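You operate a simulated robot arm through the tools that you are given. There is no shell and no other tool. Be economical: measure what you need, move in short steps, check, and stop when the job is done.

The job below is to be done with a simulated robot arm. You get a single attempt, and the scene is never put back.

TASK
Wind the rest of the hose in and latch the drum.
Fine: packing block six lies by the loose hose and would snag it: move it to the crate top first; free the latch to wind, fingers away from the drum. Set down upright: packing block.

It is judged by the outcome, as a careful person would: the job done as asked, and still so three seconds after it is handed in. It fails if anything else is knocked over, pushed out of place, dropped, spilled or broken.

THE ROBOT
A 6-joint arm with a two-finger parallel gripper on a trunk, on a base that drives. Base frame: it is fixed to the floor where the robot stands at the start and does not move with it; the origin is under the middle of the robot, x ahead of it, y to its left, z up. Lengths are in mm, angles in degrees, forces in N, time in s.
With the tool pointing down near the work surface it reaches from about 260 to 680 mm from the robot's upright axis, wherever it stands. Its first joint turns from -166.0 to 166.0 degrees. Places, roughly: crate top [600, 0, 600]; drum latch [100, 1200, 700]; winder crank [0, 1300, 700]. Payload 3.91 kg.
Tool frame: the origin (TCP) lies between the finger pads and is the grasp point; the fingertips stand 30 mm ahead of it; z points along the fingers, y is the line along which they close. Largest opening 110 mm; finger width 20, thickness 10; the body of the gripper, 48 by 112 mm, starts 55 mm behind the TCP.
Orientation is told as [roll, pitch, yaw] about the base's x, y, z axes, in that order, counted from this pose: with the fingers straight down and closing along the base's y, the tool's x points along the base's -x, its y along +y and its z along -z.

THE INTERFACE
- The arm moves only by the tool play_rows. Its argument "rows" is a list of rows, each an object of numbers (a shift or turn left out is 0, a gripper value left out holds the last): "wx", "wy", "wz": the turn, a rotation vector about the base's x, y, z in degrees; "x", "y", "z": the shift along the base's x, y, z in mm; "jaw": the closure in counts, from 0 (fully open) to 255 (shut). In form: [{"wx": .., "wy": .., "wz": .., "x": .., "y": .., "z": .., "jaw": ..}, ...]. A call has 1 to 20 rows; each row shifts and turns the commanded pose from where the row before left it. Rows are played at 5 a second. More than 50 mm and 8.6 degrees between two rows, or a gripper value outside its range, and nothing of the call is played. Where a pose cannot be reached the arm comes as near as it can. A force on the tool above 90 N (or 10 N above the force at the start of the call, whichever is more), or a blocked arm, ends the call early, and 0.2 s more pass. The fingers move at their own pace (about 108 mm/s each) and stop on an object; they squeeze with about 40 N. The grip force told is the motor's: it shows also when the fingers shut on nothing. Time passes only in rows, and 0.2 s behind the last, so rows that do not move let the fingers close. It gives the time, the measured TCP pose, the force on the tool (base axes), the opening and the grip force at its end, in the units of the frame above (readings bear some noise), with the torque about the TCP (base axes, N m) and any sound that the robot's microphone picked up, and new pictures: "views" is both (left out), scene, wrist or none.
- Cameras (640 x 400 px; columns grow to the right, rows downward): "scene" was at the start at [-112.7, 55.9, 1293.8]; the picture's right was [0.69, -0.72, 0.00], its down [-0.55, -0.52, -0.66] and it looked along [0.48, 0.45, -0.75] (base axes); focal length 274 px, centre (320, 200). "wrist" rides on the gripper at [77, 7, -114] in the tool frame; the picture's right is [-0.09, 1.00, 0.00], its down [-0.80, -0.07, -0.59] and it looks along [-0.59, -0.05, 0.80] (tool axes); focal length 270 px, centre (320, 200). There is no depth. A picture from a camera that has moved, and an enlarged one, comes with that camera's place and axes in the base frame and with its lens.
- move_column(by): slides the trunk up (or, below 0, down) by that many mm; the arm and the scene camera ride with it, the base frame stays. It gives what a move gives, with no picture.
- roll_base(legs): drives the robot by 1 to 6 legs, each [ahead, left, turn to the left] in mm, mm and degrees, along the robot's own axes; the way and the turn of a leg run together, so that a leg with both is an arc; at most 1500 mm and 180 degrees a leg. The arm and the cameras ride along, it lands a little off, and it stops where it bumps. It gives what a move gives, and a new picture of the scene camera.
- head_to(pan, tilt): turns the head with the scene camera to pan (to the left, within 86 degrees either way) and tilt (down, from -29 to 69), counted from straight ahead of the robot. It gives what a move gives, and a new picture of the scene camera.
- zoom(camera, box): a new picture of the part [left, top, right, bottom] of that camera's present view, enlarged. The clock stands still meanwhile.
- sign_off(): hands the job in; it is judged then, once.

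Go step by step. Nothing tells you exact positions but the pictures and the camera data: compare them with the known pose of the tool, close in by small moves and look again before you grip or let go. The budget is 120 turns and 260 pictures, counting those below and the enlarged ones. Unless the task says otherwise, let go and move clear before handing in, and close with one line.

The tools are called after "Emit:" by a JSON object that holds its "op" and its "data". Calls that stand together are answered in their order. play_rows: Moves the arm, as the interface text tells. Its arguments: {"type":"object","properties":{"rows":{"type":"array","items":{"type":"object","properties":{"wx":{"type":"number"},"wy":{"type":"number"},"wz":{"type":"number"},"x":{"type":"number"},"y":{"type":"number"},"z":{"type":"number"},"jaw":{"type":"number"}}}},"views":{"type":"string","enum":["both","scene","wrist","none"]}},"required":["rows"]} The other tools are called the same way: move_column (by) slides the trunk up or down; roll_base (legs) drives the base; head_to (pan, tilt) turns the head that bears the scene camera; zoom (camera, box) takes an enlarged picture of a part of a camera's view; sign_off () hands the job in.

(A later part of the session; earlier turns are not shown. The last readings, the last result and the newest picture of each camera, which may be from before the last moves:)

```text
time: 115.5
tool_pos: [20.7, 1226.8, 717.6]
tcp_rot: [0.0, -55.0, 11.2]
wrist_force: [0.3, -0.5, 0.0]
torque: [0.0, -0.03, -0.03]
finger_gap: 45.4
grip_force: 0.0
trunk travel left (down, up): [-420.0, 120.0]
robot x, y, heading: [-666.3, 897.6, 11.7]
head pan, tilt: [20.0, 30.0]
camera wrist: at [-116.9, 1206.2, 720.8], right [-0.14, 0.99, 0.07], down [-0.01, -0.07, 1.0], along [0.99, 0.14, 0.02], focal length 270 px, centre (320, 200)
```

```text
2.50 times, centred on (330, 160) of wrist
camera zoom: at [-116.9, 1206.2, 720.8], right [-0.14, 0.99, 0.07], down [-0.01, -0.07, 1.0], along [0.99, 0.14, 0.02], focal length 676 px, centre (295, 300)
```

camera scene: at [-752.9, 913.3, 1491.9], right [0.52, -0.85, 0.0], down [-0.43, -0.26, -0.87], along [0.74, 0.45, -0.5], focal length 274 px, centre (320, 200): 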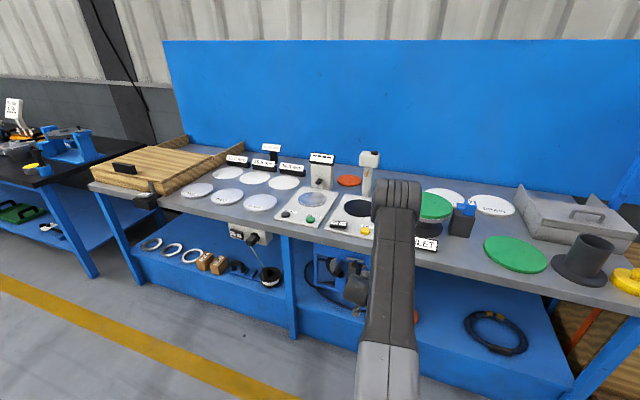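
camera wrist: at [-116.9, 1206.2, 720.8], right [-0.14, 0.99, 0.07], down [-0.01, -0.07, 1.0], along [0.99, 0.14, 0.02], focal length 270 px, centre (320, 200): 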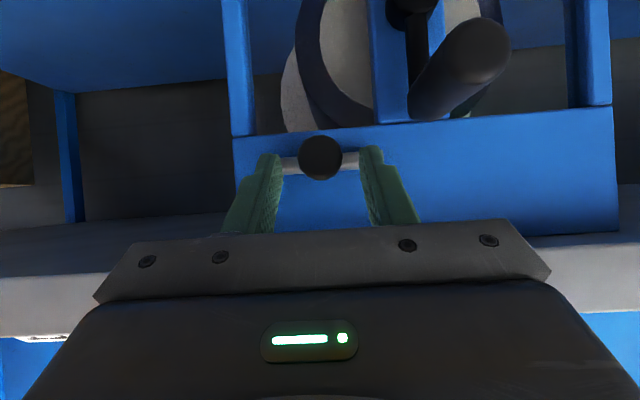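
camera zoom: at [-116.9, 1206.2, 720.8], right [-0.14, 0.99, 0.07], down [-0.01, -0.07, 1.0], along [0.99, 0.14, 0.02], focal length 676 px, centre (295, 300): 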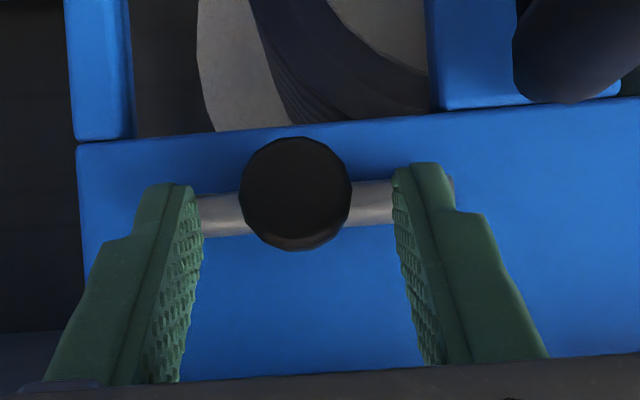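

Pads now flank the knob. Closing.

Emit:
{"op": "play_rows", "data": {"rows": [{"jaw": 200}, {"jaw": 255}, {"x": 0}], "views": "wrist"}}

Emit:
{"op": "zoom", "data": {"camera": "wrist", "box": [230, 80, 430, 240]}}

```text
time: 116.3
tool_pos: [20.5, 1226.0, 717.6]
tcp_rot: [-0.2, -55.0, 11.2]
wrist_force: [1.5, 0.8, 1.0]
torque: [-0.03, -0.01, 0.49]
finger_gap: 25.2
grip_force: 44.9
trunk travel left (down, up): [-420.0, 120.0]
robot x, y, heading: [-663.2, 900.9, 11.6]
head pan, tilt: [20.0, 30.0]
camera wrist: at [-116.9, 1206.2, 720.7], right [-0.14, 0.99, 0.07], down [-0.01, -0.07, 1.0], along [0.99, 0.14, 0.02], focal length 270 px, centre (320, 200)
```

wrist: 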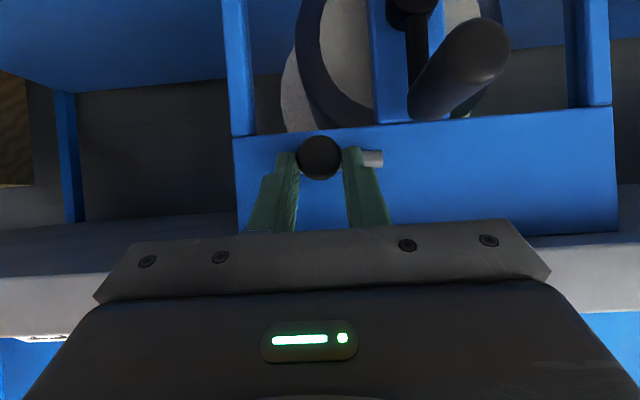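

```text
2.50 times, centred on (330, 160) of wrist
camera zoom: at [-116.9, 1206.2, 720.7], right [-0.14, 0.99, 0.07], down [-0.01, -0.07, 1.0], along [0.99, 0.14, 0.02], focal length 676 px, centre (295, 300)
```

zoom: 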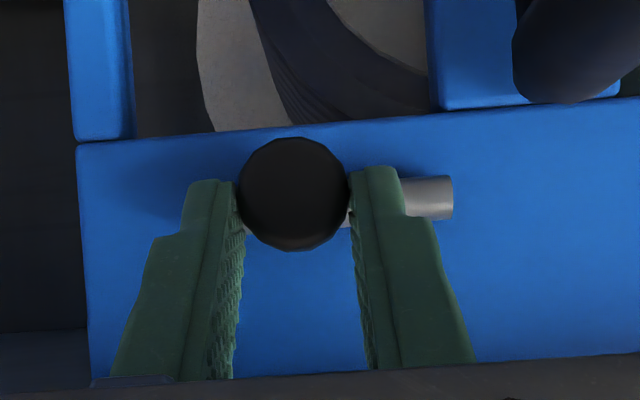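

Knob held. I'll try sliding it to the robot's right (away from the drum) by a few mm and read the force.

Emit:
{"op": "play_rows", "data": {"rows": [{"x": 0.6, "y": -3}, {"x": 0.6, "y": -3}, {"x": 0}], "views": "none"}}

```text
time: 117.1
tool_pos: [22.2, 1219.4, 718.0]
tcp_rot: [-0.1, -54.8, 11.2]
wrist_force: [3.2, 1.0, -2.3]
torque: [0.08, -0.38, 0.39]
finger_gap: 24.9
grip_force: 45.2
trunk travel left (down, up): [-420.0, 120.0]
robot x, y, heading: [-663.2, 896.9, 11.5]
head pan, tilt: [20.0, 30.0]
```

It slides easily that way. Continuing.

Emit:
{"op": "play_rows", "data": {"rows": [{"x": 1, "y": -5}, {"x": 1, "y": -5}, {"x": 0}], "views": "wrist"}}

Emit:
{"op": "zoom", "data": {"camera": "wrist", "box": [230, 60, 430, 220]}}

```text
time: 117.9
tool_pos: [23.9, 1210.4, 717.0]
tcp_rot: [-0.1, -54.7, 11.2]
wrist_force: [4.8, 1.4, -1.6]
torque: [0.1, -0.38, 0.44]
finger_gap: 25.0
grip_force: 45.3
trunk travel left (down, up): [-420.0, 120.0]
robot x, y, heading: [-660.6, 899.1, 11.3]
head pan, tilt: [20.0, 30.0]
camera wrist: at [-113.6, 1189.8, 720.9], right [-0.14, 0.99, 0.07], down [-0.01, -0.07, 1.0], along [0.99, 0.14, 0.02], focal length 270 px, centre (320, 200)
```

wrist: 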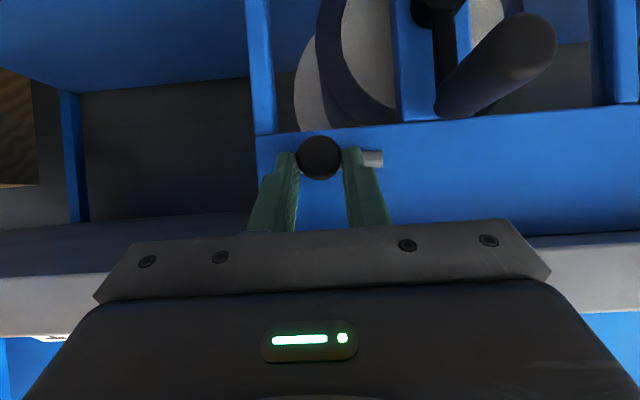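

```text
2.50 times, centred on (330, 140) of wrist
camera zoom: at [-113.6, 1189.8, 720.9], right [-0.14, 0.99, 0.07], down [-0.01, -0.07, 1.0], along [0.99, 0.14, 0.02], focal length 676 px, centre (295, 350)
```

zoom: 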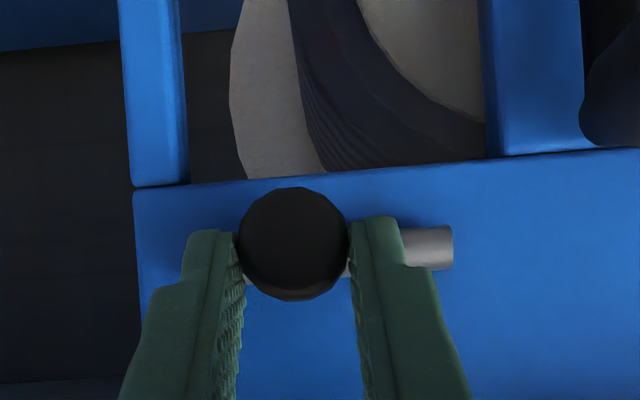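

The rod moves with the knob: it's a sliding bolt. Continuing until it reaches its end.

Emit:
{"op": "play_rows", "data": {"rows": [{"x": 1.2, "y": -4}, {"x": 1.2, "y": -4}, {"x": 0}], "views": "none"}}

Emit:
{"op": "play_rows", "data": {"rows": [{"x": 0.8, "y": -4}, {"x": 0.8, "y": -4}, {"x": 0}], "views": "none"}}

```text
time: 118.7
tool_pos: [25.9, 1202.2, 717.2]
tcp_rot: [-0.1, -54.7, 11.1]
wrist_force: [-4.0, -0.7, -3.6]
torque: [0.03, -0.2, 0.39]
finger_gap: 25.0
grip_force: 45.1
trunk travel left (down, up): [-420.0, 120.0]
robot x, y, heading: [-668.3, 898.6, 11.8]
head pan, tilt: [20.0, 30.0]
```

```text
time: 119.5
tool_pos: [26.8, 1196.9, 718.1]
tcp_rot: [-0.2, -54.8, 11.4]
wrist_force: [-1.3, 17.7, -5.8]
torque: [0.29, 0.4, 0.77]
finger_gap: 25.1
grip_force: 45.1
trunk travel left (down, up): [-420.0, 120.0]
robot x, y, heading: [-666.0, 898.6, 11.6]
head pan, tilt: [20.0, 30.0]
```

The bolt hit its end stop after ~30 mm, so it's now drawn. I'll ease off, let go and look whether it stays.

Emit:
{"op": "play_rows", "data": {"rows": [{"y": 2}, {"jaw": 150}, {"x": 0}, {"x": -20, "y": -4}, {"x": -30, "y": -6}, {"x": 0}], "views": "wrist"}}

Emit:
{"op": "zoom", "data": {"camera": "wrist", "box": [230, 0, 490, 200]}}

```text
time: 120.9
tool_pos: [-16.8, 1182.7, 721.1]
tcp_rot: [-1.3, -54.8, 12.6]
wrist_force: [0.4, -0.4, -0.4]
torque: [0.03, -0.02, 0.0]
finger_gap: 45.3
grip_force: 0.0
out of reach, approached as far as the arm can: row 5
trunk travel left (down, up): [-420.0, 120.0]
robot x, y, heading: [-664.9, 898.9, 11.4]
head pan, tilt: [20.0, 30.0]
camera wrist: at [-155.0, 1161.8, 724.3], right [-0.15, 0.99, 0.06], down [-0.01, -0.06, 1.0], along [0.99, 0.15, 0.02], focal length 270 px, centre (320, 200)
```

wrist: 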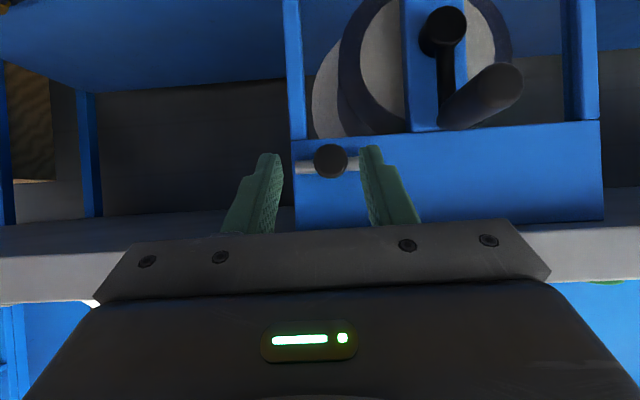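

```text
2.00 times, centred on (360, 100) of wrist
camera zoom: at [-155.0, 1161.8, 724.3], right [-0.15, 0.99, 0.06], down [-0.01, -0.06, 1.0], along [0.99, 0.15, 0.02], focal length 541 px, centre (240, 400)
```

zoom: 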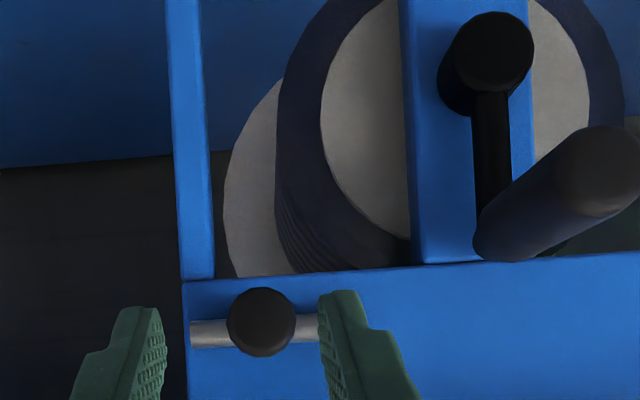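

The bolt stays drawn. Next I need the hose's run and winding direction, so I'll look from lower down.

Emit:
{"op": "move_column", "data": {"by": -230}}

Emit:
{"op": "play_rows", "data": {"rows": [{"y": 40, "x": -8}, {"y": 40, "x": -8}, {"x": 0}], "views": "wrist"}}

Emit:
{"op": "zoom", "data": {"camera": "wrist", "box": [180, 0, 500, 220]}}

```text
time: 123.3
tool_pos: [-18.1, 1182.8, 491.0]
tcp_rot: [-1.3, -54.7, 12.4]
wrist_force: [0.2, 0.1, -0.5]
torque: [-0.01, -0.02, 0.02]
finger_gap: 45.3
grip_force: 0.0
trunk travel left (down, up): [-190.0, 350.0]
robot x, y, heading: [-661.9, 897.7, 11.8]
head pan, tilt: [20.0, 30.0]
```

```text
time: 124.1
tool_pos: [-33.8, 1262.1, 490.8]
tcp_rot: [-1.4, -54.7, 12.4]
wrist_force: [0.8, 0.0, 0.6]
torque: [-0.02, 0.04, 0.0]
finger_gap: 45.1
grip_force: 0.0
trunk travel left (down, up): [-190.0, 350.0]
robot x, y, heading: [-663.1, 899.8, 11.5]
head pan, tilt: [20.0, 30.0]
camera wrist: at [-171.0, 1242.3, 494.2], right [-0.15, 0.99, 0.06], down [-0.01, -0.06, 1.0], along [0.99, 0.15, 0.02], focal length 270 px, centre (320, 200)
```

wrist: 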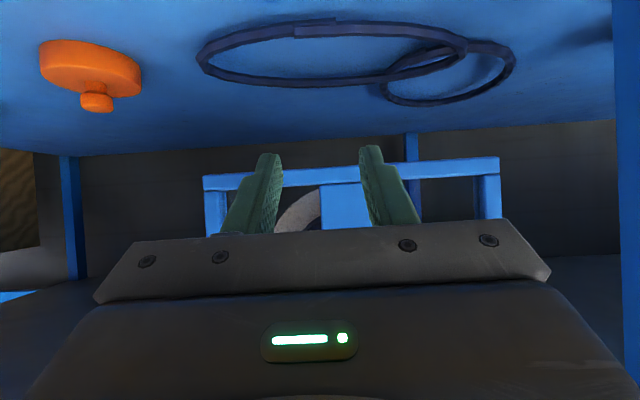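

```text
1.82 times, centred on (340, 110) of wrist
camera zoom: at [-171.0, 1242.3, 494.2], right [-0.15, 0.99, 0.06], down [-0.01, -0.06, 1.0], along [0.99, 0.15, 0.02], focal length 491 px, centre (284, 364)
```

zoom: 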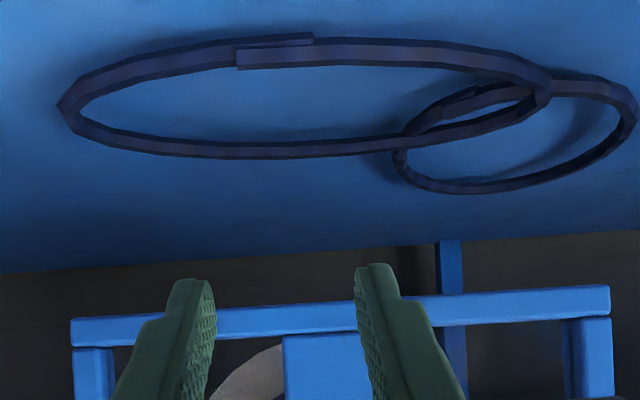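

The loose hose lies as rings on the shelf, not giving the direction; I'll try clockwise (seen from the front) and watch. First I retract, shift the base left and raise to handle height, staying in front of the handle.

Emit:
{"op": "play_rows", "data": {"rows": [{"x": -30, "y": -6}, {"x": -25, "y": -5}, {"x": 0}], "views": "none"}}

Emit:
{"op": "roll_base", "data": {"legs": [[25, 50, 0]]}}

Emit:
{"op": "move_column", "data": {"by": 120}}

Emit:
{"op": "play_rows", "data": {"rows": [{"x": 0}], "views": "wrist"}}

```text
time: 124.9
tool_pos: [-88.3, 1249.9, 491.7]
tcp_rot: [-1.3, -54.7, 12.5]
wrist_force: [0.8, 0.8, -0.4]
torque: [0.03, -0.01, 0.01]
finger_gap: 45.6
grip_force: 0.0
trunk travel left (down, up): [-190.0, 350.0]
robot x, y, heading: [-664.6, 897.4, 11.7]
head pan, tilt: [20.0, 30.0]
```

```text
time: 125.9
tool_pos: [-73.3, 1303.2, 491.1]
tcp_rot: [-1.3, -54.8, 12.5]
wrist_force: [0.4, -0.1, -0.1]
torque: [0.0, 0.01, -0.02]
finger_gap: 45.3
grip_force: 0.1
trunk travel left (down, up): [-190.0, 350.0]
robot x, y, heading: [-650.9, 950.4, 11.4]
head pan, tilt: [20.0, 30.0]
camera scene: at [-738.8, 967.9, 1261.9], right [0.52, -0.85, 0.0], down [-0.43, -0.26, -0.87], along [0.74, 0.45, -0.5], focal length 274 px, centre (320, 200)
```

scene: 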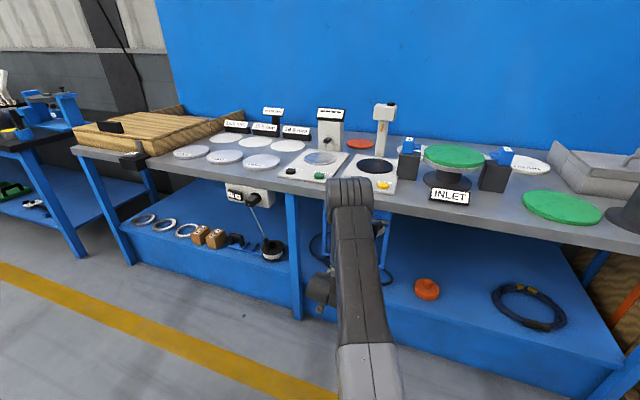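

```text
time: 127.4
tool_pos: [-74.6, 1304.3, 610.2]
tcp_rot: [-1.2, -54.7, 12.4]
wrist_force: [-0.5, -0.2, 0.0]
torque: [-0.03, 0.0, -0.01]
finger_gap: 45.3
grip_force: 0.0
trunk travel left (down, up): [-310.0, 230.0]
robot x, y, heading: [-649.7, 952.7, 11.4]
head pan, tilt: [20.0, 30.0]
```

```text
time: 127.8
tool_pos: [-74.4, 1304.3, 610.3]
tcp_rot: [-1.3, -54.7, 12.4]
wrist_force: [-0.2, 0.4, 0.4]
torque: [-0.03, -0.02, -0.01]
finger_gap: 45.2
grip_force: 0.0
trunk travel left (down, up): [-310.0, 230.0]
robot x, y, heading: [-650.4, 952.7, 11.3]
head pan, tilt: [20.0, 30.0]
camera wrist: at [-211.6, 1283.5, 614.6], right [-0.15, 0.99, 0.06], down [-0.01, -0.06, 1.0], along [0.99, 0.15, 0.02], focal length 270 px, centre (320, 200)
```

wrist: 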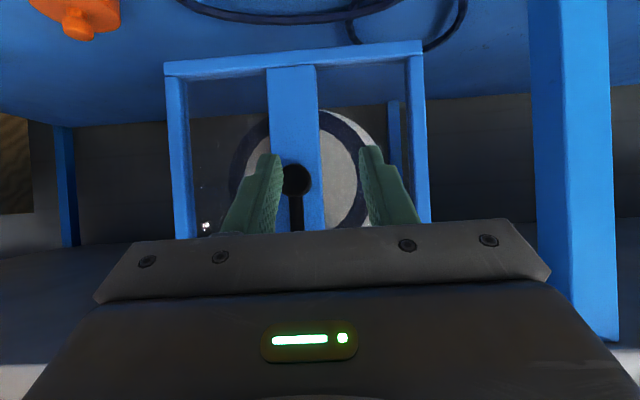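

Hub confirmed at ≈[35,1299,600]. Raising the tool to the handle's height.

Emit:
{"op": "play_rows", "data": {"rows": [{"z": 30}, {"z": 32}, {"y": -4}, {"x": 0}], "views": "wrist"}}

Emit:
{"op": "zoom", "data": {"camera": "wrist", "box": [140, 40, 460, 240]}}

```text
time: 128.8
tool_pos: [-74.1, 1300.9, 672.6]
tcp_rot: [-1.4, -54.6, 12.6]
wrist_force: [0.2, 0.3, -0.3]
torque: [-0.01, -0.01, -0.02]
finger_gap: 45.3
grip_force: 0.0
trunk travel left (down, up): [-310.0, 230.0]
robot x, y, heading: [-649.8, 955.1, 11.5]
head pan, tilt: [20.0, 30.0]
camera wrist: at [-211.6, 1280.6, 677.4], right [-0.15, 0.99, 0.06], down [-0.01, -0.06, 1.0], along [0.99, 0.15, 0.02], focal length 270 px, centre (320, 200)
```

wrist: 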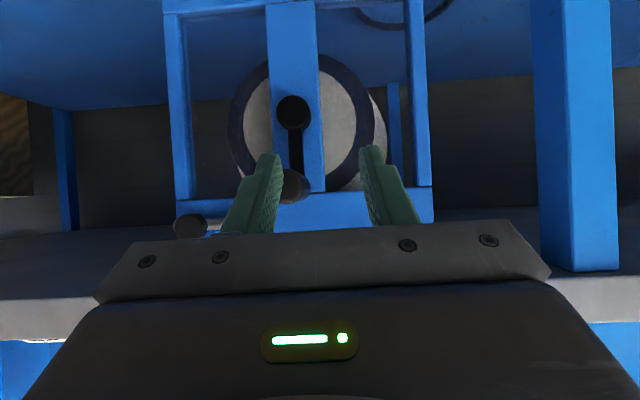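

```text
2.00 times, centred on (300, 140) of wrist
camera zoom: at [-211.6, 1280.6, 677.4], right [-0.15, 0.99, 0.06], down [-0.01, -0.06, 1.0], along [0.99, 0.15, 0.02], focal length 541 px, centre (360, 320)
```

zoom: 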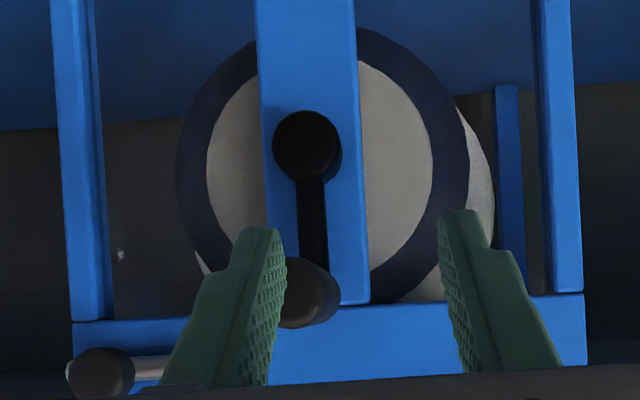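

Handle tip is at ≈[-11,1292,670]. I'll shift right 21 mm to line up, and look.

Emit:
{"op": "play_rows", "data": {"rows": [{"y": -11, "z": 3}, {"y": -10, "z": 3}, {"x": 0}], "views": "wrist"}}

Emit:
{"op": "zoom", "data": {"camera": "wrist", "box": [200, 60, 440, 240]}}

```text
time: 129.6
tool_pos: [-74.4, 1280.0, 678.6]
tcp_rot: [-1.3, -54.6, 12.4]
wrist_force: [-0.6, 0.3, -0.1]
torque: [-0.02, 0.01, -0.01]
finger_gap: 45.3
grip_force: 0.1
trunk travel left (down, up): [-310.0, 230.0]
robot x, y, heading: [-649.6, 951.1, 11.4]
head pan, tilt: [20.0, 30.0]
camera wrist: at [-211.7, 1259.6, 682.5], right [-0.15, 0.99, 0.06], down [-0.01, -0.06, 1.0], along [0.99, 0.15, 0.02], focal length 270 px, centre (320, 200)
```

wrist: 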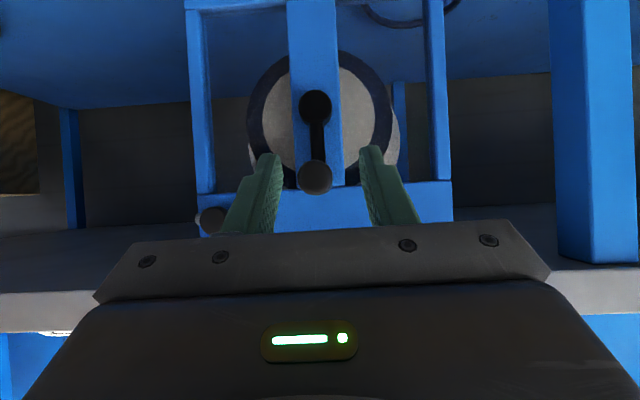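

```text
2.22 times, centred on (320, 150) of wrist
camera zoom: at [-211.7, 1259.6, 682.5], right [-0.15, 0.99, 0.06], down [-0.01, -0.06, 1.0], along [0.99, 0.15, 0.02], focal length 601 px, centre (320, 311)
```

zoom: 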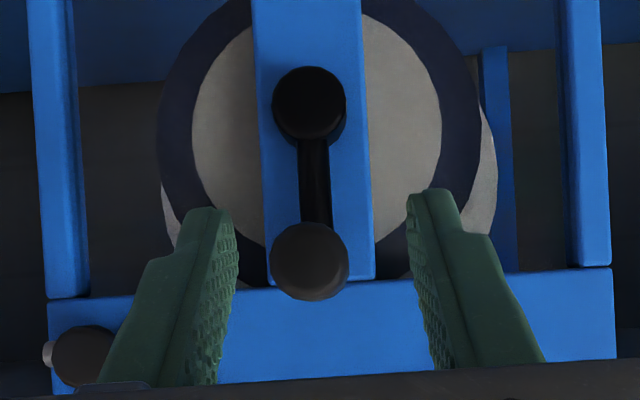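

Handle axis: tip [-13,1287,670], hub [39,1298,600], radius ≈70. Moving in to straddle the handle.

Emit:
{"op": "play_rows", "data": {"rows": [{"y": -5}, {"x": 25, "y": 5}, {"x": 25, "y": 5}, {"x": 0}], "views": "wrist"}}

Emit:
{"op": "play_rows", "data": {"rows": [{"x": 12, "y": 2.4}, {"x": 10, "y": 2}, {"x": 0}], "views": "wrist"}}

Emit:
{"op": "zoom", "data": {"camera": "wrist", "box": [200, 60, 440, 240]}}

```text
time: 130.6
tool_pos: [-22.3, 1283.0, 678.7]
tcp_rot: [-1.4, -54.7, 12.5]
wrist_force: [0.1, 0.4, 0.2]
torque: [0.03, -0.02, 0.03]
finger_gap: 45.3
grip_force: 0.0
trunk travel left (down, up): [-310.0, 230.0]
robot x, y, heading: [-650.0, 954.4, 11.6]
head pan, tilt: [20.0, 30.0]
camera wrist: at [-160.8, 1262.8, 682.6], right [-0.15, 0.99, 0.06], down [-0.01, -0.06, 1.0], along [0.99, 0.15, 0.02], focal length 270 px, centre (320, 200)
```

wrist: 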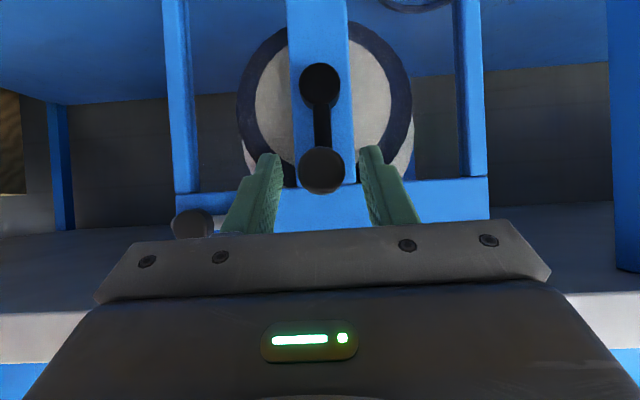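

```text
time: 131.4
tool_pos: [-2.3, 1289.2, 678.6]
tcp_rot: [-1.3, -54.7, 12.4]
wrist_force: [-0.6, 0.3, -0.2]
torque: [0.0, -0.02, 0.0]
finger_gap: 45.2
grip_force: 0.0
trunk travel left (down, up): [-310.0, 230.0]
robot x, y, heading: [-647.6, 948.3, 11.5]
head pan, tilt: [20.0, 30.0]
camera wrist: at [-138.7, 1267.8, 682.7], right [-0.15, 0.99, 0.06], down [-0.01, -0.06, 1.0], along [0.99, 0.15, 0.02], focal length 270 px, centre (320, 200)
```

wrist: 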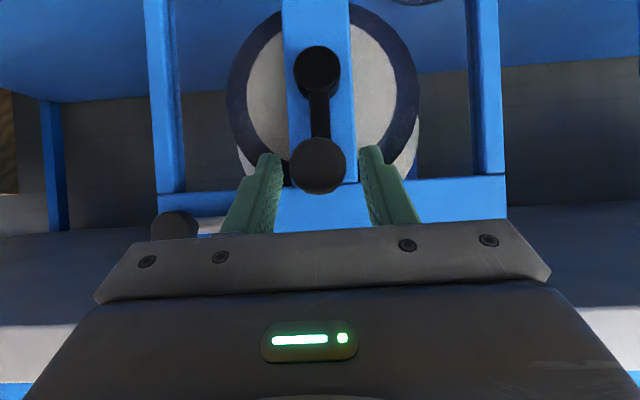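

```text
2.22 times, centred on (320, 150) of wrist
camera zoom: at [-138.7, 1267.8, 682.7], right [-0.15, 0.99, 0.06], down [-0.01, -0.06, 1.0], along [0.99, 0.15, 0.02], focal length 601 px, centre (320, 311)
```

zoom: 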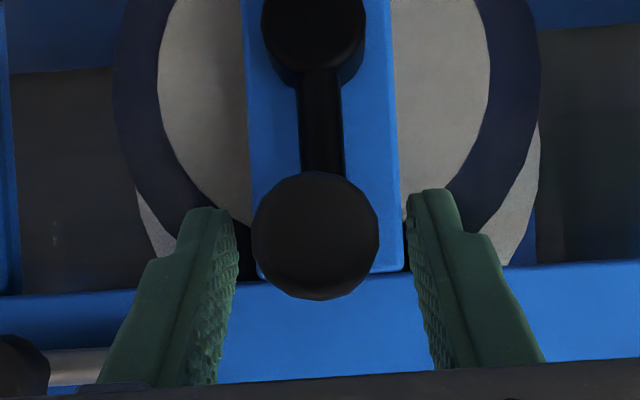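

The handle sits between the pads. Closing on it.

Emit:
{"op": "play_rows", "data": {"rows": [{"jaw": 200}, {"jaw": 255}, {"x": 0}], "views": "wrist"}}

```text
time: 132.2
tool_pos: [-1.9, 1287.9, 679.3]
tcp_rot: [-1.4, -54.7, 12.5]
wrist_force: [1.9, -0.2, 0.3]
torque: [0.04, -0.06, 1.03]
finger_gap: 25.8
grip_force: 44.9
trunk travel left (down, up): [-310.0, 230.0]
robot x, y, heading: [-650.4, 953.4, 11.3]
head pan, tilt: [20.0, 30.0]
camera wrist: at [-138.8, 1267.8, 682.8], right [-0.15, 0.99, 0.06], down [-0.01, -0.06, 1.0], along [0.99, 0.15, 0.02], focal length 270 px, centre (320, 200)
```

wrist: 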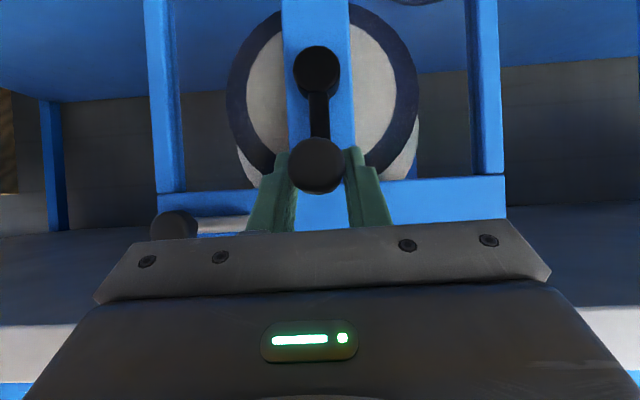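

Gripped. I'll try a small clockwise turn (15°) first and read the force.

Emit:
{"op": "play_rows", "data": {"rows": [{"x": 1.2, "y": -6, "z": -0.3}, {"x": 1.2, "y": -5.9, "z": -0.8}, {"x": 1.2, "y": -5.9, "z": -1.3}, {"x": 0}], "views": "none"}}

```text
time: 133.2
tool_pos: [1.8, 1269.9, 677.3]
tcp_rot: [-1.2, -54.7, 12.3]
wrist_force: [3.6, 0.2, -0.3]
torque: [0.08, -0.59, 0.93]
finger_gap: 24.7
grip_force: 45.3
trunk travel left (down, up): [-310.0, 230.0]
robot x, y, heading: [-650.2, 950.8, 11.5]
head pan, tilt: [20.0, 30.0]
```

It turns with little resistance. Continuing clockwise to about 95° and checking force and the hose.

Emit:
{"op": "play_rows", "data": {"rows": [{"x": 4.3, "y": -21.6, "z": -10.3}, {"x": 3.4, "y": -16.8, "z": -17.2}, {"x": 2.0, "y": -10.1, "z": -22.0}, {"x": 0.4, "y": -2.1, "z": -24.2}, {"x": 0}], "views": "both"}}

```text
time: 134.4
tool_pos: [12.0, 1219.6, 604.0]
tcp_rot: [-0.7, -54.7, 10.3]
wrist_force: [33.8, -61.6, -0.9]
torque: [0.05, -1.11, 1.43]
finger_gap: 26.1
grip_force: 45.0
out of reach, approached as far as the arm can: row 3, 4
trunk travel left (down, up): [-310.0, 230.0]
robot x, y, heading: [-647.3, 948.3, 11.3]
head pan, tilt: [20.0, 30.0]
camera scene: at [-735.6, 962.9, 1381.9], right [0.52, -0.86, 0.0], down [-0.43, -0.26, -0.87], along [0.74, 0.45, -0.5], focal length 274 px, centre (320, 200)
camera wrist: at [-127.1, 1203.3, 607.1], right [-0.12, 0.99, 0.06], down [-0.01, -0.07, 1.0], along [0.99, 0.12, 0.02], focal length 270 px, centre (320, 200)
```

scene: 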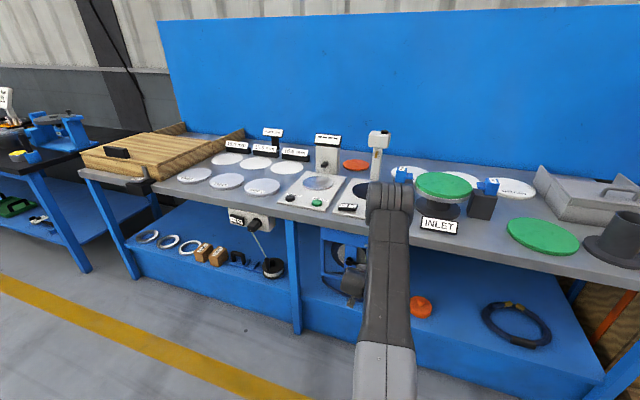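
wrist: 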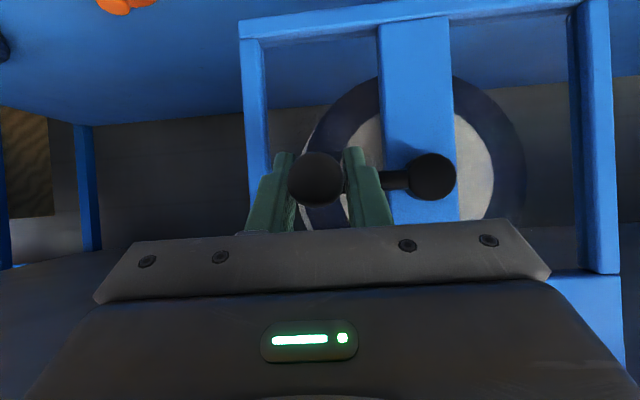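

The right-hand side of the circle hits the arm's sideways limit (side force rose to ~60 N), so I'll let go here, back out, shift the base right 45 mm and re-grip.

Emit:
{"op": "play_rows", "data": {"rows": [{"jaw": 150}, {"x": 0}, {"x": -30, "y": -4}, {"x": -30, "y": -4}, {"x": 0}], "views": "none"}}

Emit:
{"op": "roll_base", "data": {"legs": [[20, -48, 0]]}}

Emit:
{"op": "play_rows", "data": {"rows": [{"x": -20, "y": 40}, {"x": 0}], "views": "wrist"}}

```text
time: 135.6
tool_pos: [-43.4, 1225.1, 609.0]
tcp_rot: [-3.7, -54.2, 14.8]
wrist_force: [-1.5, -13.8, -3.4]
torque: [-0.03, 0.14, -0.45]
finger_gap: 51.6
grip_force: 6.6
out of reach, approached as far as the arm can: row 3, 4
trunk travel left (down, up): [-310.0, 230.0]
robot x, y, heading: [-650.5, 952.8, 11.5]
head pan, tilt: [20.0, 30.0]
```

```text
time: 136.5
tool_pos: [-16.4, 1190.1, 608.6]
tcp_rot: [-4.3, -54.1, 16.1]
wrist_force: [-30.9, 48.1, -6.1]
torque: [-0.09, 0.23, 1.41]
finger_gap: 72.1
grip_force: 26.7
trunk travel left (down, up): [-310.0, 230.0]
robot x, y, heading: [-620.7, 913.1, 11.6]
head pan, tilt: [20.0, 30.0]
camera scene: at [-711.8, 929.5, 1381.6], right [0.53, -0.85, 0.0], down [-0.42, -0.27, -0.87], along [0.74, 0.45, -0.5], focal length 274 px, centre (320, 200)
```

scene: 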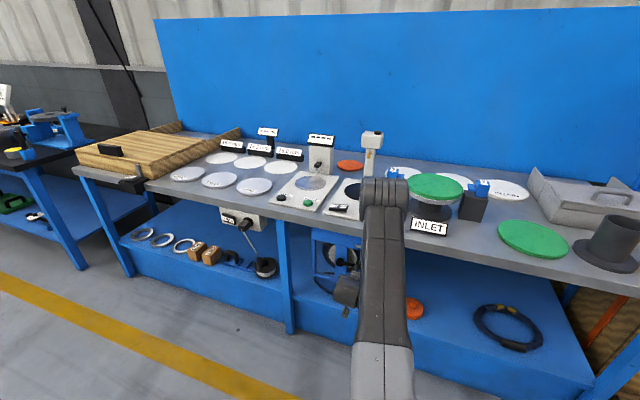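

```text
time: 137.1
tool_pos: [-34.6, 1225.1, 609.9]
tcp_rot: [-3.9, -54.1, 15.3]
wrist_force: [4.7, -16.1, -1.0]
torque: [-0.03, -0.07, -0.36]
finger_gap: 53.3
grip_force: 7.8
trunk travel left (down, up): [-310.0, 230.0]
robot x, y, heading: [-622.5, 911.4, 11.7]
head pan, tilt: [20.0, 30.0]
camera wrist: at [-172.8, 1202.4, 613.3], right [-0.16, 0.99, 0.03], down [-0.01, -0.03, 1.0], along [0.99, 0.16, 0.01], focal length 270 px, centre (320, 200)
```

wrist: 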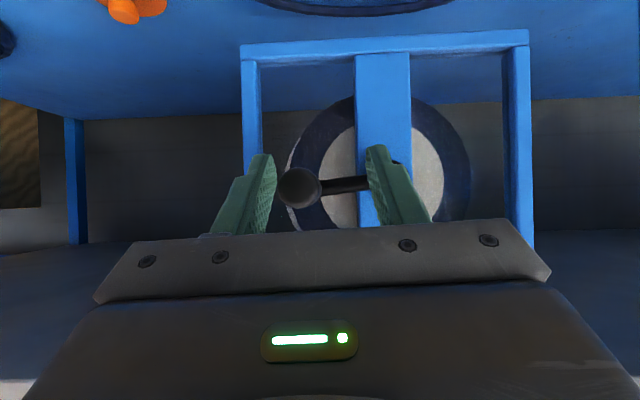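

The retreat was deflected sideways and a finger leaned on the handle; nothing moved much. I'll relieve that: shift right 10 mm, then back out.

Emit:
{"op": "play_rows", "data": {"rows": [{"x": 1, "y": -6}, {"x": 1, "y": -5}, {"x": 0}], "views": "none"}}

Emit:
{"op": "play_rows", "data": {"rows": [{"x": -25, "y": -4}, {"x": -25, "y": -4}, {"x": 0}], "views": "wrist"}}

```text
time: 137.9
tool_pos: [-34.6, 1219.2, 608.5]
tcp_rot: [-3.9, -54.3, 15.8]
wrist_force: [-0.4, 0.0, 0.6]
torque: [0.0, -0.01, 0.04]
finger_gap: 45.4
grip_force: 0.0
trunk travel left (down, up): [-310.0, 230.0]
robot x, y, heading: [-622.3, 909.7, 11.8]
head pan, tilt: [20.0, 30.0]
```

```text
time: 138.7
tool_pos: [-79.4, 1216.9, 613.5]
tcp_rot: [-5.2, -54.0, 16.6]
wrist_force: [0.9, -1.2, 0.2]
torque: [0.01, 0.01, 0.0]
finger_gap: 45.2
grip_force: 0.0
out of reach, approached as far as the arm can: row 2
trunk travel left (down, up): [-310.0, 230.0]
robot x, y, heading: [-623.2, 909.6, 11.6]
head pan, tilt: [20.0, 30.0]
camera wrist: at [-216.0, 1192.3, 618.3], right [-0.17, 0.99, 0.02], down [-0.01, -0.02, 1.0], along [0.99, 0.16, 0.01], focal length 270 px, centre (320, 200)
```

wrist: 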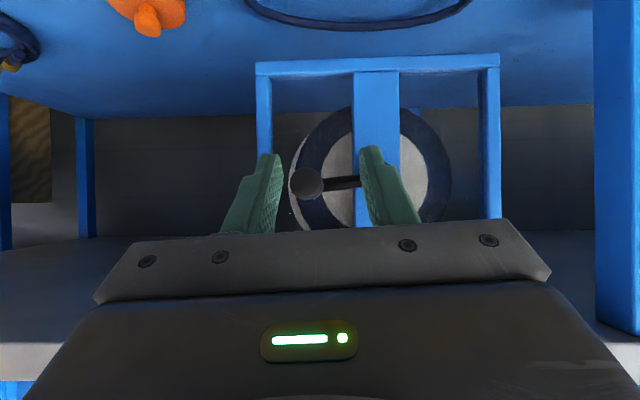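

Free of the handle now. I'll re-square the tool with room to spare and re-measure the handle.

Emit:
{"op": "play_rows", "data": {"rows": [{"x": 15, "y": 8}, {"wx": 3.1, "wy": -0.1, "wz": -1.0}, {"x": 0}], "views": "wrist"}}

Emit:
{"op": "zoom", "data": {"camera": "wrist", "box": [240, 60, 520, 240]}}

```text
time: 139.5
tool_pos: [-63.1, 1222.8, 612.5]
tcp_rot: [-4.1, -54.1, 15.8]
wrist_force: [0.9, 0.6, 1.1]
torque: [-0.01, -0.02, 0.01]
finger_gap: 45.7
grip_force: 0.1
out of reach, approached as far as the arm can: row 2
trunk travel left (down, up): [-310.0, 230.0]
robot x, y, heading: [-620.8, 913.2, 11.7]
head pan, tilt: [20.0, 30.0]
camera wrist: at [-200.3, 1199.8, 617.2], right [-0.17, 0.99, 0.03], down [-0.01, -0.03, 1.0], along [0.99, 0.17, 0.01], focal length 270 px, centre (320, 200)
```

wrist: 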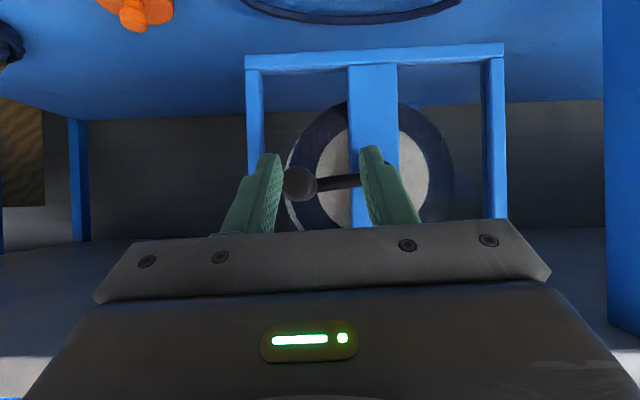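

```text
2.22 times, centred on (380, 150) of wrist
camera zoom: at [-200.3, 1199.8, 617.2], right [-0.17, 0.99, 0.03], down [-0.01, -0.03, 1.0], along [0.99, 0.17, 0.01], focal length 601 px, centre (187, 311)
```

zoom: 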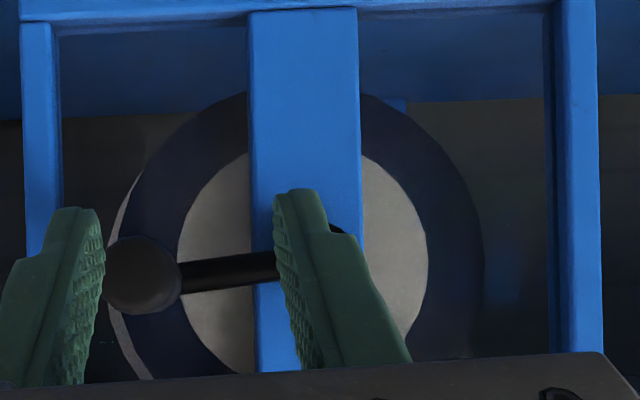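

I'll use a steeper tool (40° tilt), which gives the wrist more room, and keep clear in front of the handle.

Emit:
{"op": "play_rows", "data": {"rows": [{"wx": -0.55, "wy": 7.1, "wz": -0.75}, {"wx": -0.55, "wy": 7.1, "wz": -0.75}, {"x": 0}], "views": "wrist"}}

Emit:
{"op": "zoom", "data": {"camera": "wrist", "box": [220, 0, 500, 240]}}

```text
time: 140.3
tool_pos: [-63.8, 1222.6, 613.7]
tcp_rot: [-0.7, -40.1, 11.7]
wrist_force: [-0.8, 0.1, 0.1]
torque: [0.02, 0.0, -0.01]
finger_gap: 45.4
grip_force: 0.1
trunk travel left (down, up): [-310.0, 230.0]
robot x, y, heading: [-618.3, 908.8, 11.9]
head pan, tilt: [20.0, 30.0]
camera wrist: at [-196.1, 1202.9, 651.0], right [-0.13, 0.99, 0.05], down [0.24, -0.02, 0.97], along [0.96, 0.14, -0.23], focal length 270 px, centre (320, 200)
```

wrist: 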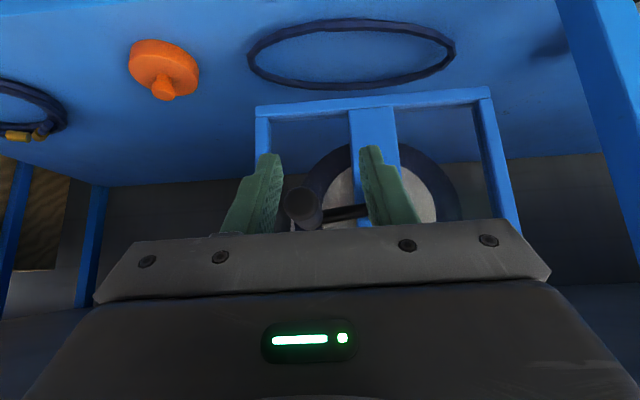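

```text
1.67 times, centred on (360, 120) of wrist
camera zoom: at [-196.1, 1202.9, 651.0], right [-0.13, 0.99, 0.05], down [0.24, -0.02, 0.97], along [0.96, 0.14, -0.23], focal length 450 px, centre (253, 333)
```

zoom: 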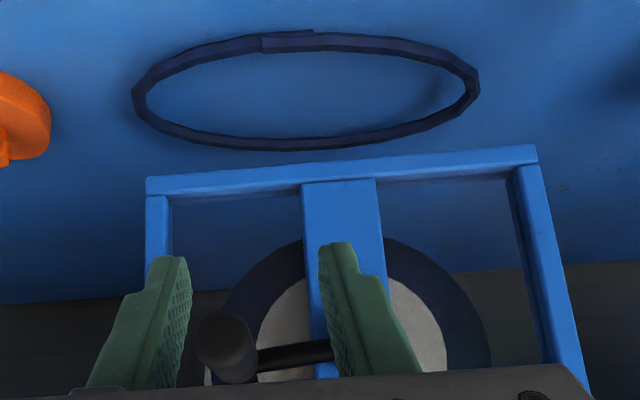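

Clockwise is right: the smaller loose ring has already been wound in; one ring remains. I'll line up on the handle (≈[-8,1219,609]) and re-grip.

Emit:
{"op": "play_rows", "data": {"rows": [{"y": -14, "z": 6}, {"x": 0}], "views": "none"}}

Emit:
{"op": "play_rows", "data": {"rows": [{"x": 20, "y": 4}, {"x": 20, "y": 4}, {"x": 0}], "views": "wrist"}}

Emit:
{"op": "zoom", "data": {"camera": "wrist", "box": [200, 80, 440, 260]}}

```text
time: 140.9
tool_pos: [-63.5, 1208.0, 617.0]
tcp_rot: [-0.5, -40.1, 11.8]
wrist_force: [0.2, 0.6, 0.2]
torque: [0.01, -0.02, -0.01]
finger_gap: 45.3
grip_force: 0.1
trunk travel left (down, up): [-310.0, 230.0]
robot x, y, heading: [-624.0, 909.7, 11.7]
head pan, tilt: [20.0, 30.0]
```

```text
time: 141.7
tool_pos: [-21.9, 1217.8, 617.4]
tcp_rot: [-0.6, -40.0, 11.9]
wrist_force: [0.7, -0.2, 0.3]
torque: [0.03, 0.0, 0.02]
finger_gap: 45.6
grip_force: 0.1
trunk travel left (down, up): [-310.0, 230.0]
robot x, y, heading: [-617.2, 912.8, 11.7]
head pan, tilt: [20.0, 30.0]
camera wrist: at [-155.2, 1197.2, 656.5], right [-0.13, 0.99, 0.05], down [0.24, -0.02, 0.97], along [0.96, 0.14, -0.23], focal length 270 px, centre (320, 200)
```

wrist: 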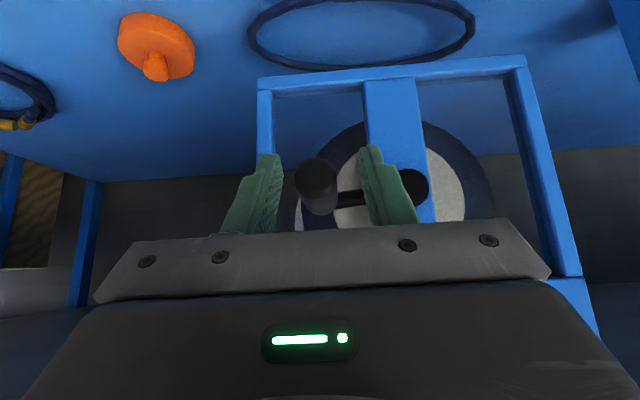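

```text
2.22 times, centred on (320, 170) of wrist
camera zoom: at [-155.2, 1197.2, 656.5], right [-0.13, 0.99, 0.05], down [0.24, -0.02, 0.97], along [0.96, 0.14, -0.23], focal length 601 px, centre (320, 267)
```

zoom: 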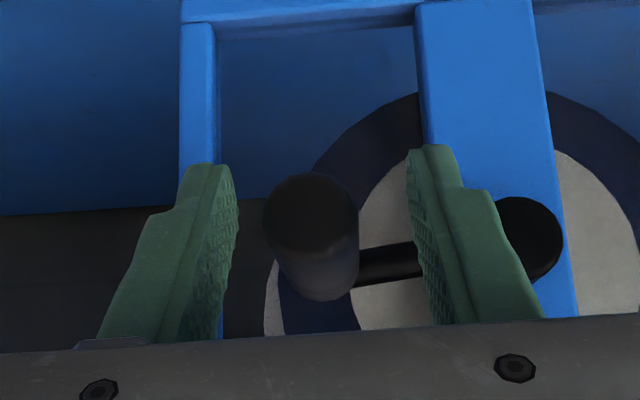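

Aligned. Moving in the last 20 mm and closing.

Emit:
{"op": "play_rows", "data": {"rows": [{"x": 10, "y": 1.5}, {"x": 9, "y": 1.5}, {"jaw": 200}, {"jaw": 255}, {"x": 0}], "views": "wrist"}}

```text
time: 142.9
tool_pos: [-4.4, 1217.5, 618.7]
tcp_rot: [-0.5, -40.0, 11.5]
wrist_force: [4.2, -25.0, -1.1]
torque: [-0.42, 0.19, 1.08]
finger_gap: 25.4
grip_force: 45.2
trunk travel left (down, up): [-310.0, 230.0]
robot x, y, heading: [-625.2, 910.0, 11.7]
head pan, tilt: [20.0, 30.0]
camera wrist: at [-136.7, 1197.9, 656.7], right [-0.13, 0.99, 0.05], down [0.24, -0.02, 0.97], along [0.96, 0.14, -0.23], focal length 270 px, centre (320, 200)
```

wrist: 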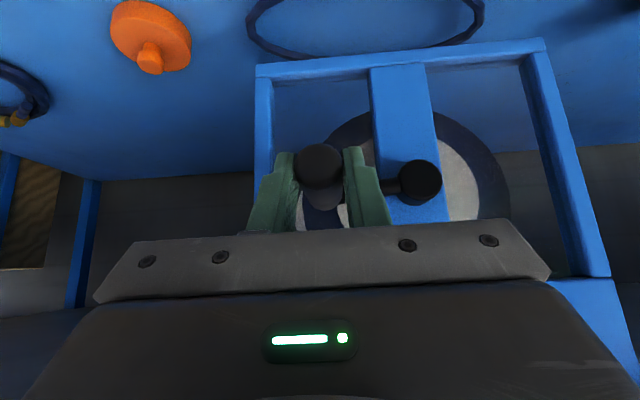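

Held. Continuing clockwise down the right side, checking the force.

Emit:
{"op": "play_rows", "data": {"rows": [{"y": -2}, {"x": -0.3, "y": 1.2, "z": -24.3}, {"x": -1.9, "y": 9.3, "z": -22.4}, {"x": 0}], "views": "none"}}

```text
time: 143.9
tool_pos: [-6.2, 1226.6, 571.9]
tcp_rot: [-0.5, -40.2, 11.4]
wrist_force: [11.1, -27.7, -5.9]
torque: [0.68, -0.82, 0.26]
finger_gap: 24.9
grip_force: 45.0
trunk travel left (down, up): [-310.0, 230.0]
robot x, y, heading: [-618.6, 909.5, 11.8]
head pan, tilt: [20.0, 30.0]
```

Small outward pull only; I'll correct 3 mm outward and go on around the bottom.

Emit:
{"op": "play_rows", "data": {"rows": [{"x": -2.7, "y": 13.3, "z": -18.5}, {"x": -4.2, "y": 21.2, "z": -11.0}, {"x": -4.7, "y": 23.6, "z": -3.0}, {"x": 0}], "views": "none"}}

```text
time: 144.9
tool_pos: [-19.8, 1291.4, 542.1]
tcp_rot: [-0.5, -40.3, 11.9]
wrist_force: [-6.3, 0.8, 12.6]
torque: [-0.24, 0.22, -1.12]
finger_gap: 25.3
grip_force: 44.3
trunk travel left (down, up): [-310.0, 230.0]
robot x, y, heading: [-624.0, 910.2, 11.6]
head pan, tilt: [20.0, 30.0]
```

At the bottom, forces are low. Going up the left side.

Emit:
{"op": "play_rows", "data": {"rows": [{"x": -4.6, "y": 23.2, "z": 5.5}, {"x": -4, "y": 20, "z": 13.2}, {"x": -2.9, "y": 14.3, "z": 19.4}, {"x": 0}], "views": "wrist"}}

```text
time: 145.9
tool_pos: [-30.1, 1345.1, 579.1]
tcp_rot: [-0.5, -40.2, 11.8]
wrist_force: [-5.0, -8.7, 2.2]
torque: [-0.29, 0.46, 0.31]
finger_gap: 24.2
grip_force: 44.8
trunk travel left (down, up): [-310.0, 230.0]
robot x, y, heading: [-623.7, 911.2, 11.9]
head pan, tilt: [20.0, 30.0]
camera wrist: at [-162.7, 1325.8, 616.6], right [-0.13, 0.99, 0.05], down [0.24, -0.02, 0.97], along [0.96, 0.14, -0.23], focal length 270 px, centre (320, 200)
```

wrist: 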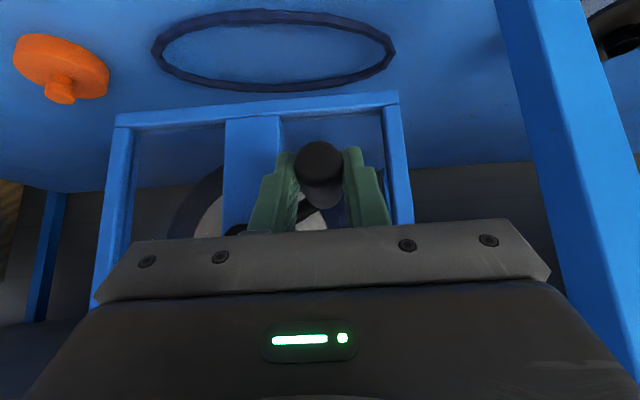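

Smooth. Continuing up over the top.

Emit:
{"op": "play_rows", "data": {"rows": [{"x": -1.4, "y": 7, "z": 23.2}, {"x": 0.3, "y": -1.2, "z": 24.3}, {"x": 1.9, "y": -9.3, "z": 22.4}, {"x": 0}], "views": "none"}}

Emit:
{"op": "play_rows", "data": {"rows": [{"x": 3.3, "y": -16.3, "z": 17.8}, {"x": 4.2, "y": -21.2, "z": 11}, {"x": 4.7, "y": -23.6, "z": 3}, {"x": 0}], "views": "wrist"}}

```text
time: 146.9
tool_pos: [-30.1, 1348.0, 649.6]
tcp_rot: [-0.5, -40.3, 12.1]
wrist_force: [-1.5, 46.6, 10.0]
torque: [1.56, 0.38, 0.24]
finger_gap: 23.8
grip_force: 44.8
trunk travel left (down, up): [-310.0, 230.0]
robot x, y, heading: [-620.2, 910.5, 12.0]
head pan, tilt: [20.0, 30.0]
```

```text
time: 147.9
tool_pos: [-16.1, 1284.4, 679.4]
tcp_rot: [-0.7, -40.4, 12.1]
wrist_force: [-2.6, 47.1, 15.5]
torque: [0.77, -0.13, -0.59]
finger_gap: 25.4
grip_force: 45.0
trunk travel left (down, up): [-310.0, 230.0]
robot x, y, heading: [-624.5, 912.2, 11.7]
head pan, tilt: [20.0, 30.0]
camera wrist: at [-149.8, 1264.6, 717.0], right [-0.14, 0.99, 0.05], down [0.23, -0.02, 0.97], along [0.96, 0.14, -0.23], focal length 270 px, centre (320, 200)
```

wrist: 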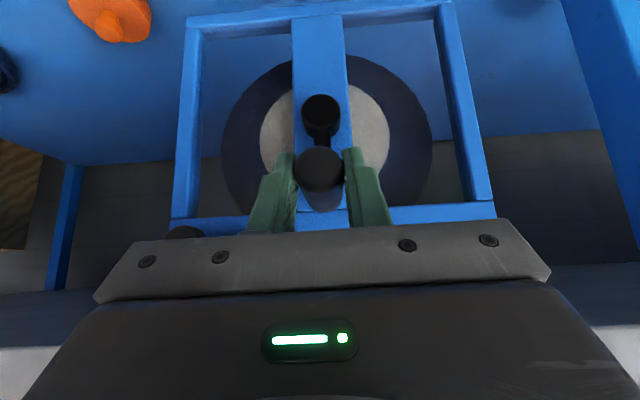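

Resistance rose to ~47 N near the top. Before forcing anything I'll check the loose hose with the scene camera.

Emit:
{"op": "head_to", "data": {"pan": 28, "tilt": 38}}

Emit:
{"op": "zoom", "data": {"camera": "scene", "box": [200, 150, 440, 330]}}

```text
time: 148.6
tool_pos: [-17.3, 1285.6, 679.0]
tcp_rot: [-0.7, -40.2, 12.2]
wrist_force: [-2.0, 48.1, 12.4]
torque: [0.48, 0.1, -0.49]
finger_gap: 25.7
grip_force: 44.8
trunk travel left (down, up): [-310.0, 230.0]
robot x, y, heading: [-621.8, 915.9, 11.9]
head pan, tilt: [28.0, 38.0]
camera scene: at [-721.9, 936.4, 1369.4], right [0.64, -0.77, 0.0], down [-0.47, -0.4, -0.79], along [0.61, 0.5, -0.62], focal length 274 px, centre (320, 200)
```

scene: 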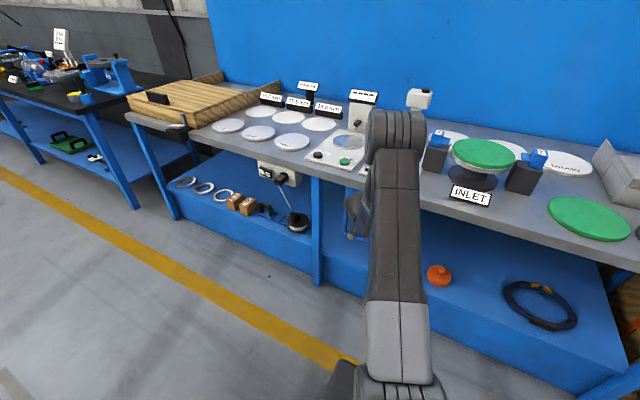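

```text
2.22 times, centred on (320, 240) of scene
camera zoom: at [-721.9, 936.4, 1369.4], right [0.64, -0.77, 0.0], down [-0.47, -0.4, -0.79], along [0.61, 0.5, -0.62], focal length 609 px, centre (320, 111)
```

zoom: 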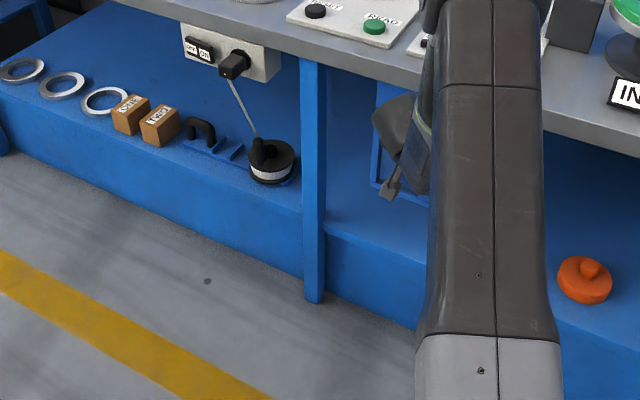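

The ring seems gone and the crank is back at the top against a stop. I'll release, back away and check with the wrist camera.

Emit:
{"op": "play_rows", "data": {"rows": [{"jaw": 150}, {"x": 0}, {"x": -25, "y": -5}, {"x": -30, "y": -6}, {"x": 0}], "views": "wrist"}}

```text
time: 149.8
tool_pos: [-73.1, 1268.5, 678.5]
tcp_rot: [-0.6, -40.1, 11.9]
wrist_force: [0.2, -0.1, -0.1]
torque: [-0.02, -0.03, -0.02]
finger_gap: 45.4
grip_force: 0.0
trunk travel left (down, up): [-310.0, 230.0]
robot x, y, heading: [-621.0, 914.0, 11.9]
head pan, tilt: [28.0, 38.0]
camera wrist: at [-204.8, 1248.3, 717.0], right [-0.13, 0.99, 0.05], down [0.24, -0.02, 0.97], along [0.96, 0.14, -0.23], focal length 270 px, centre (320, 200)
```

wrist: 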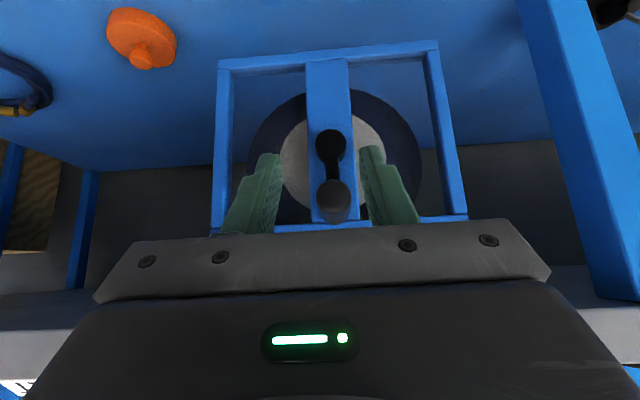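

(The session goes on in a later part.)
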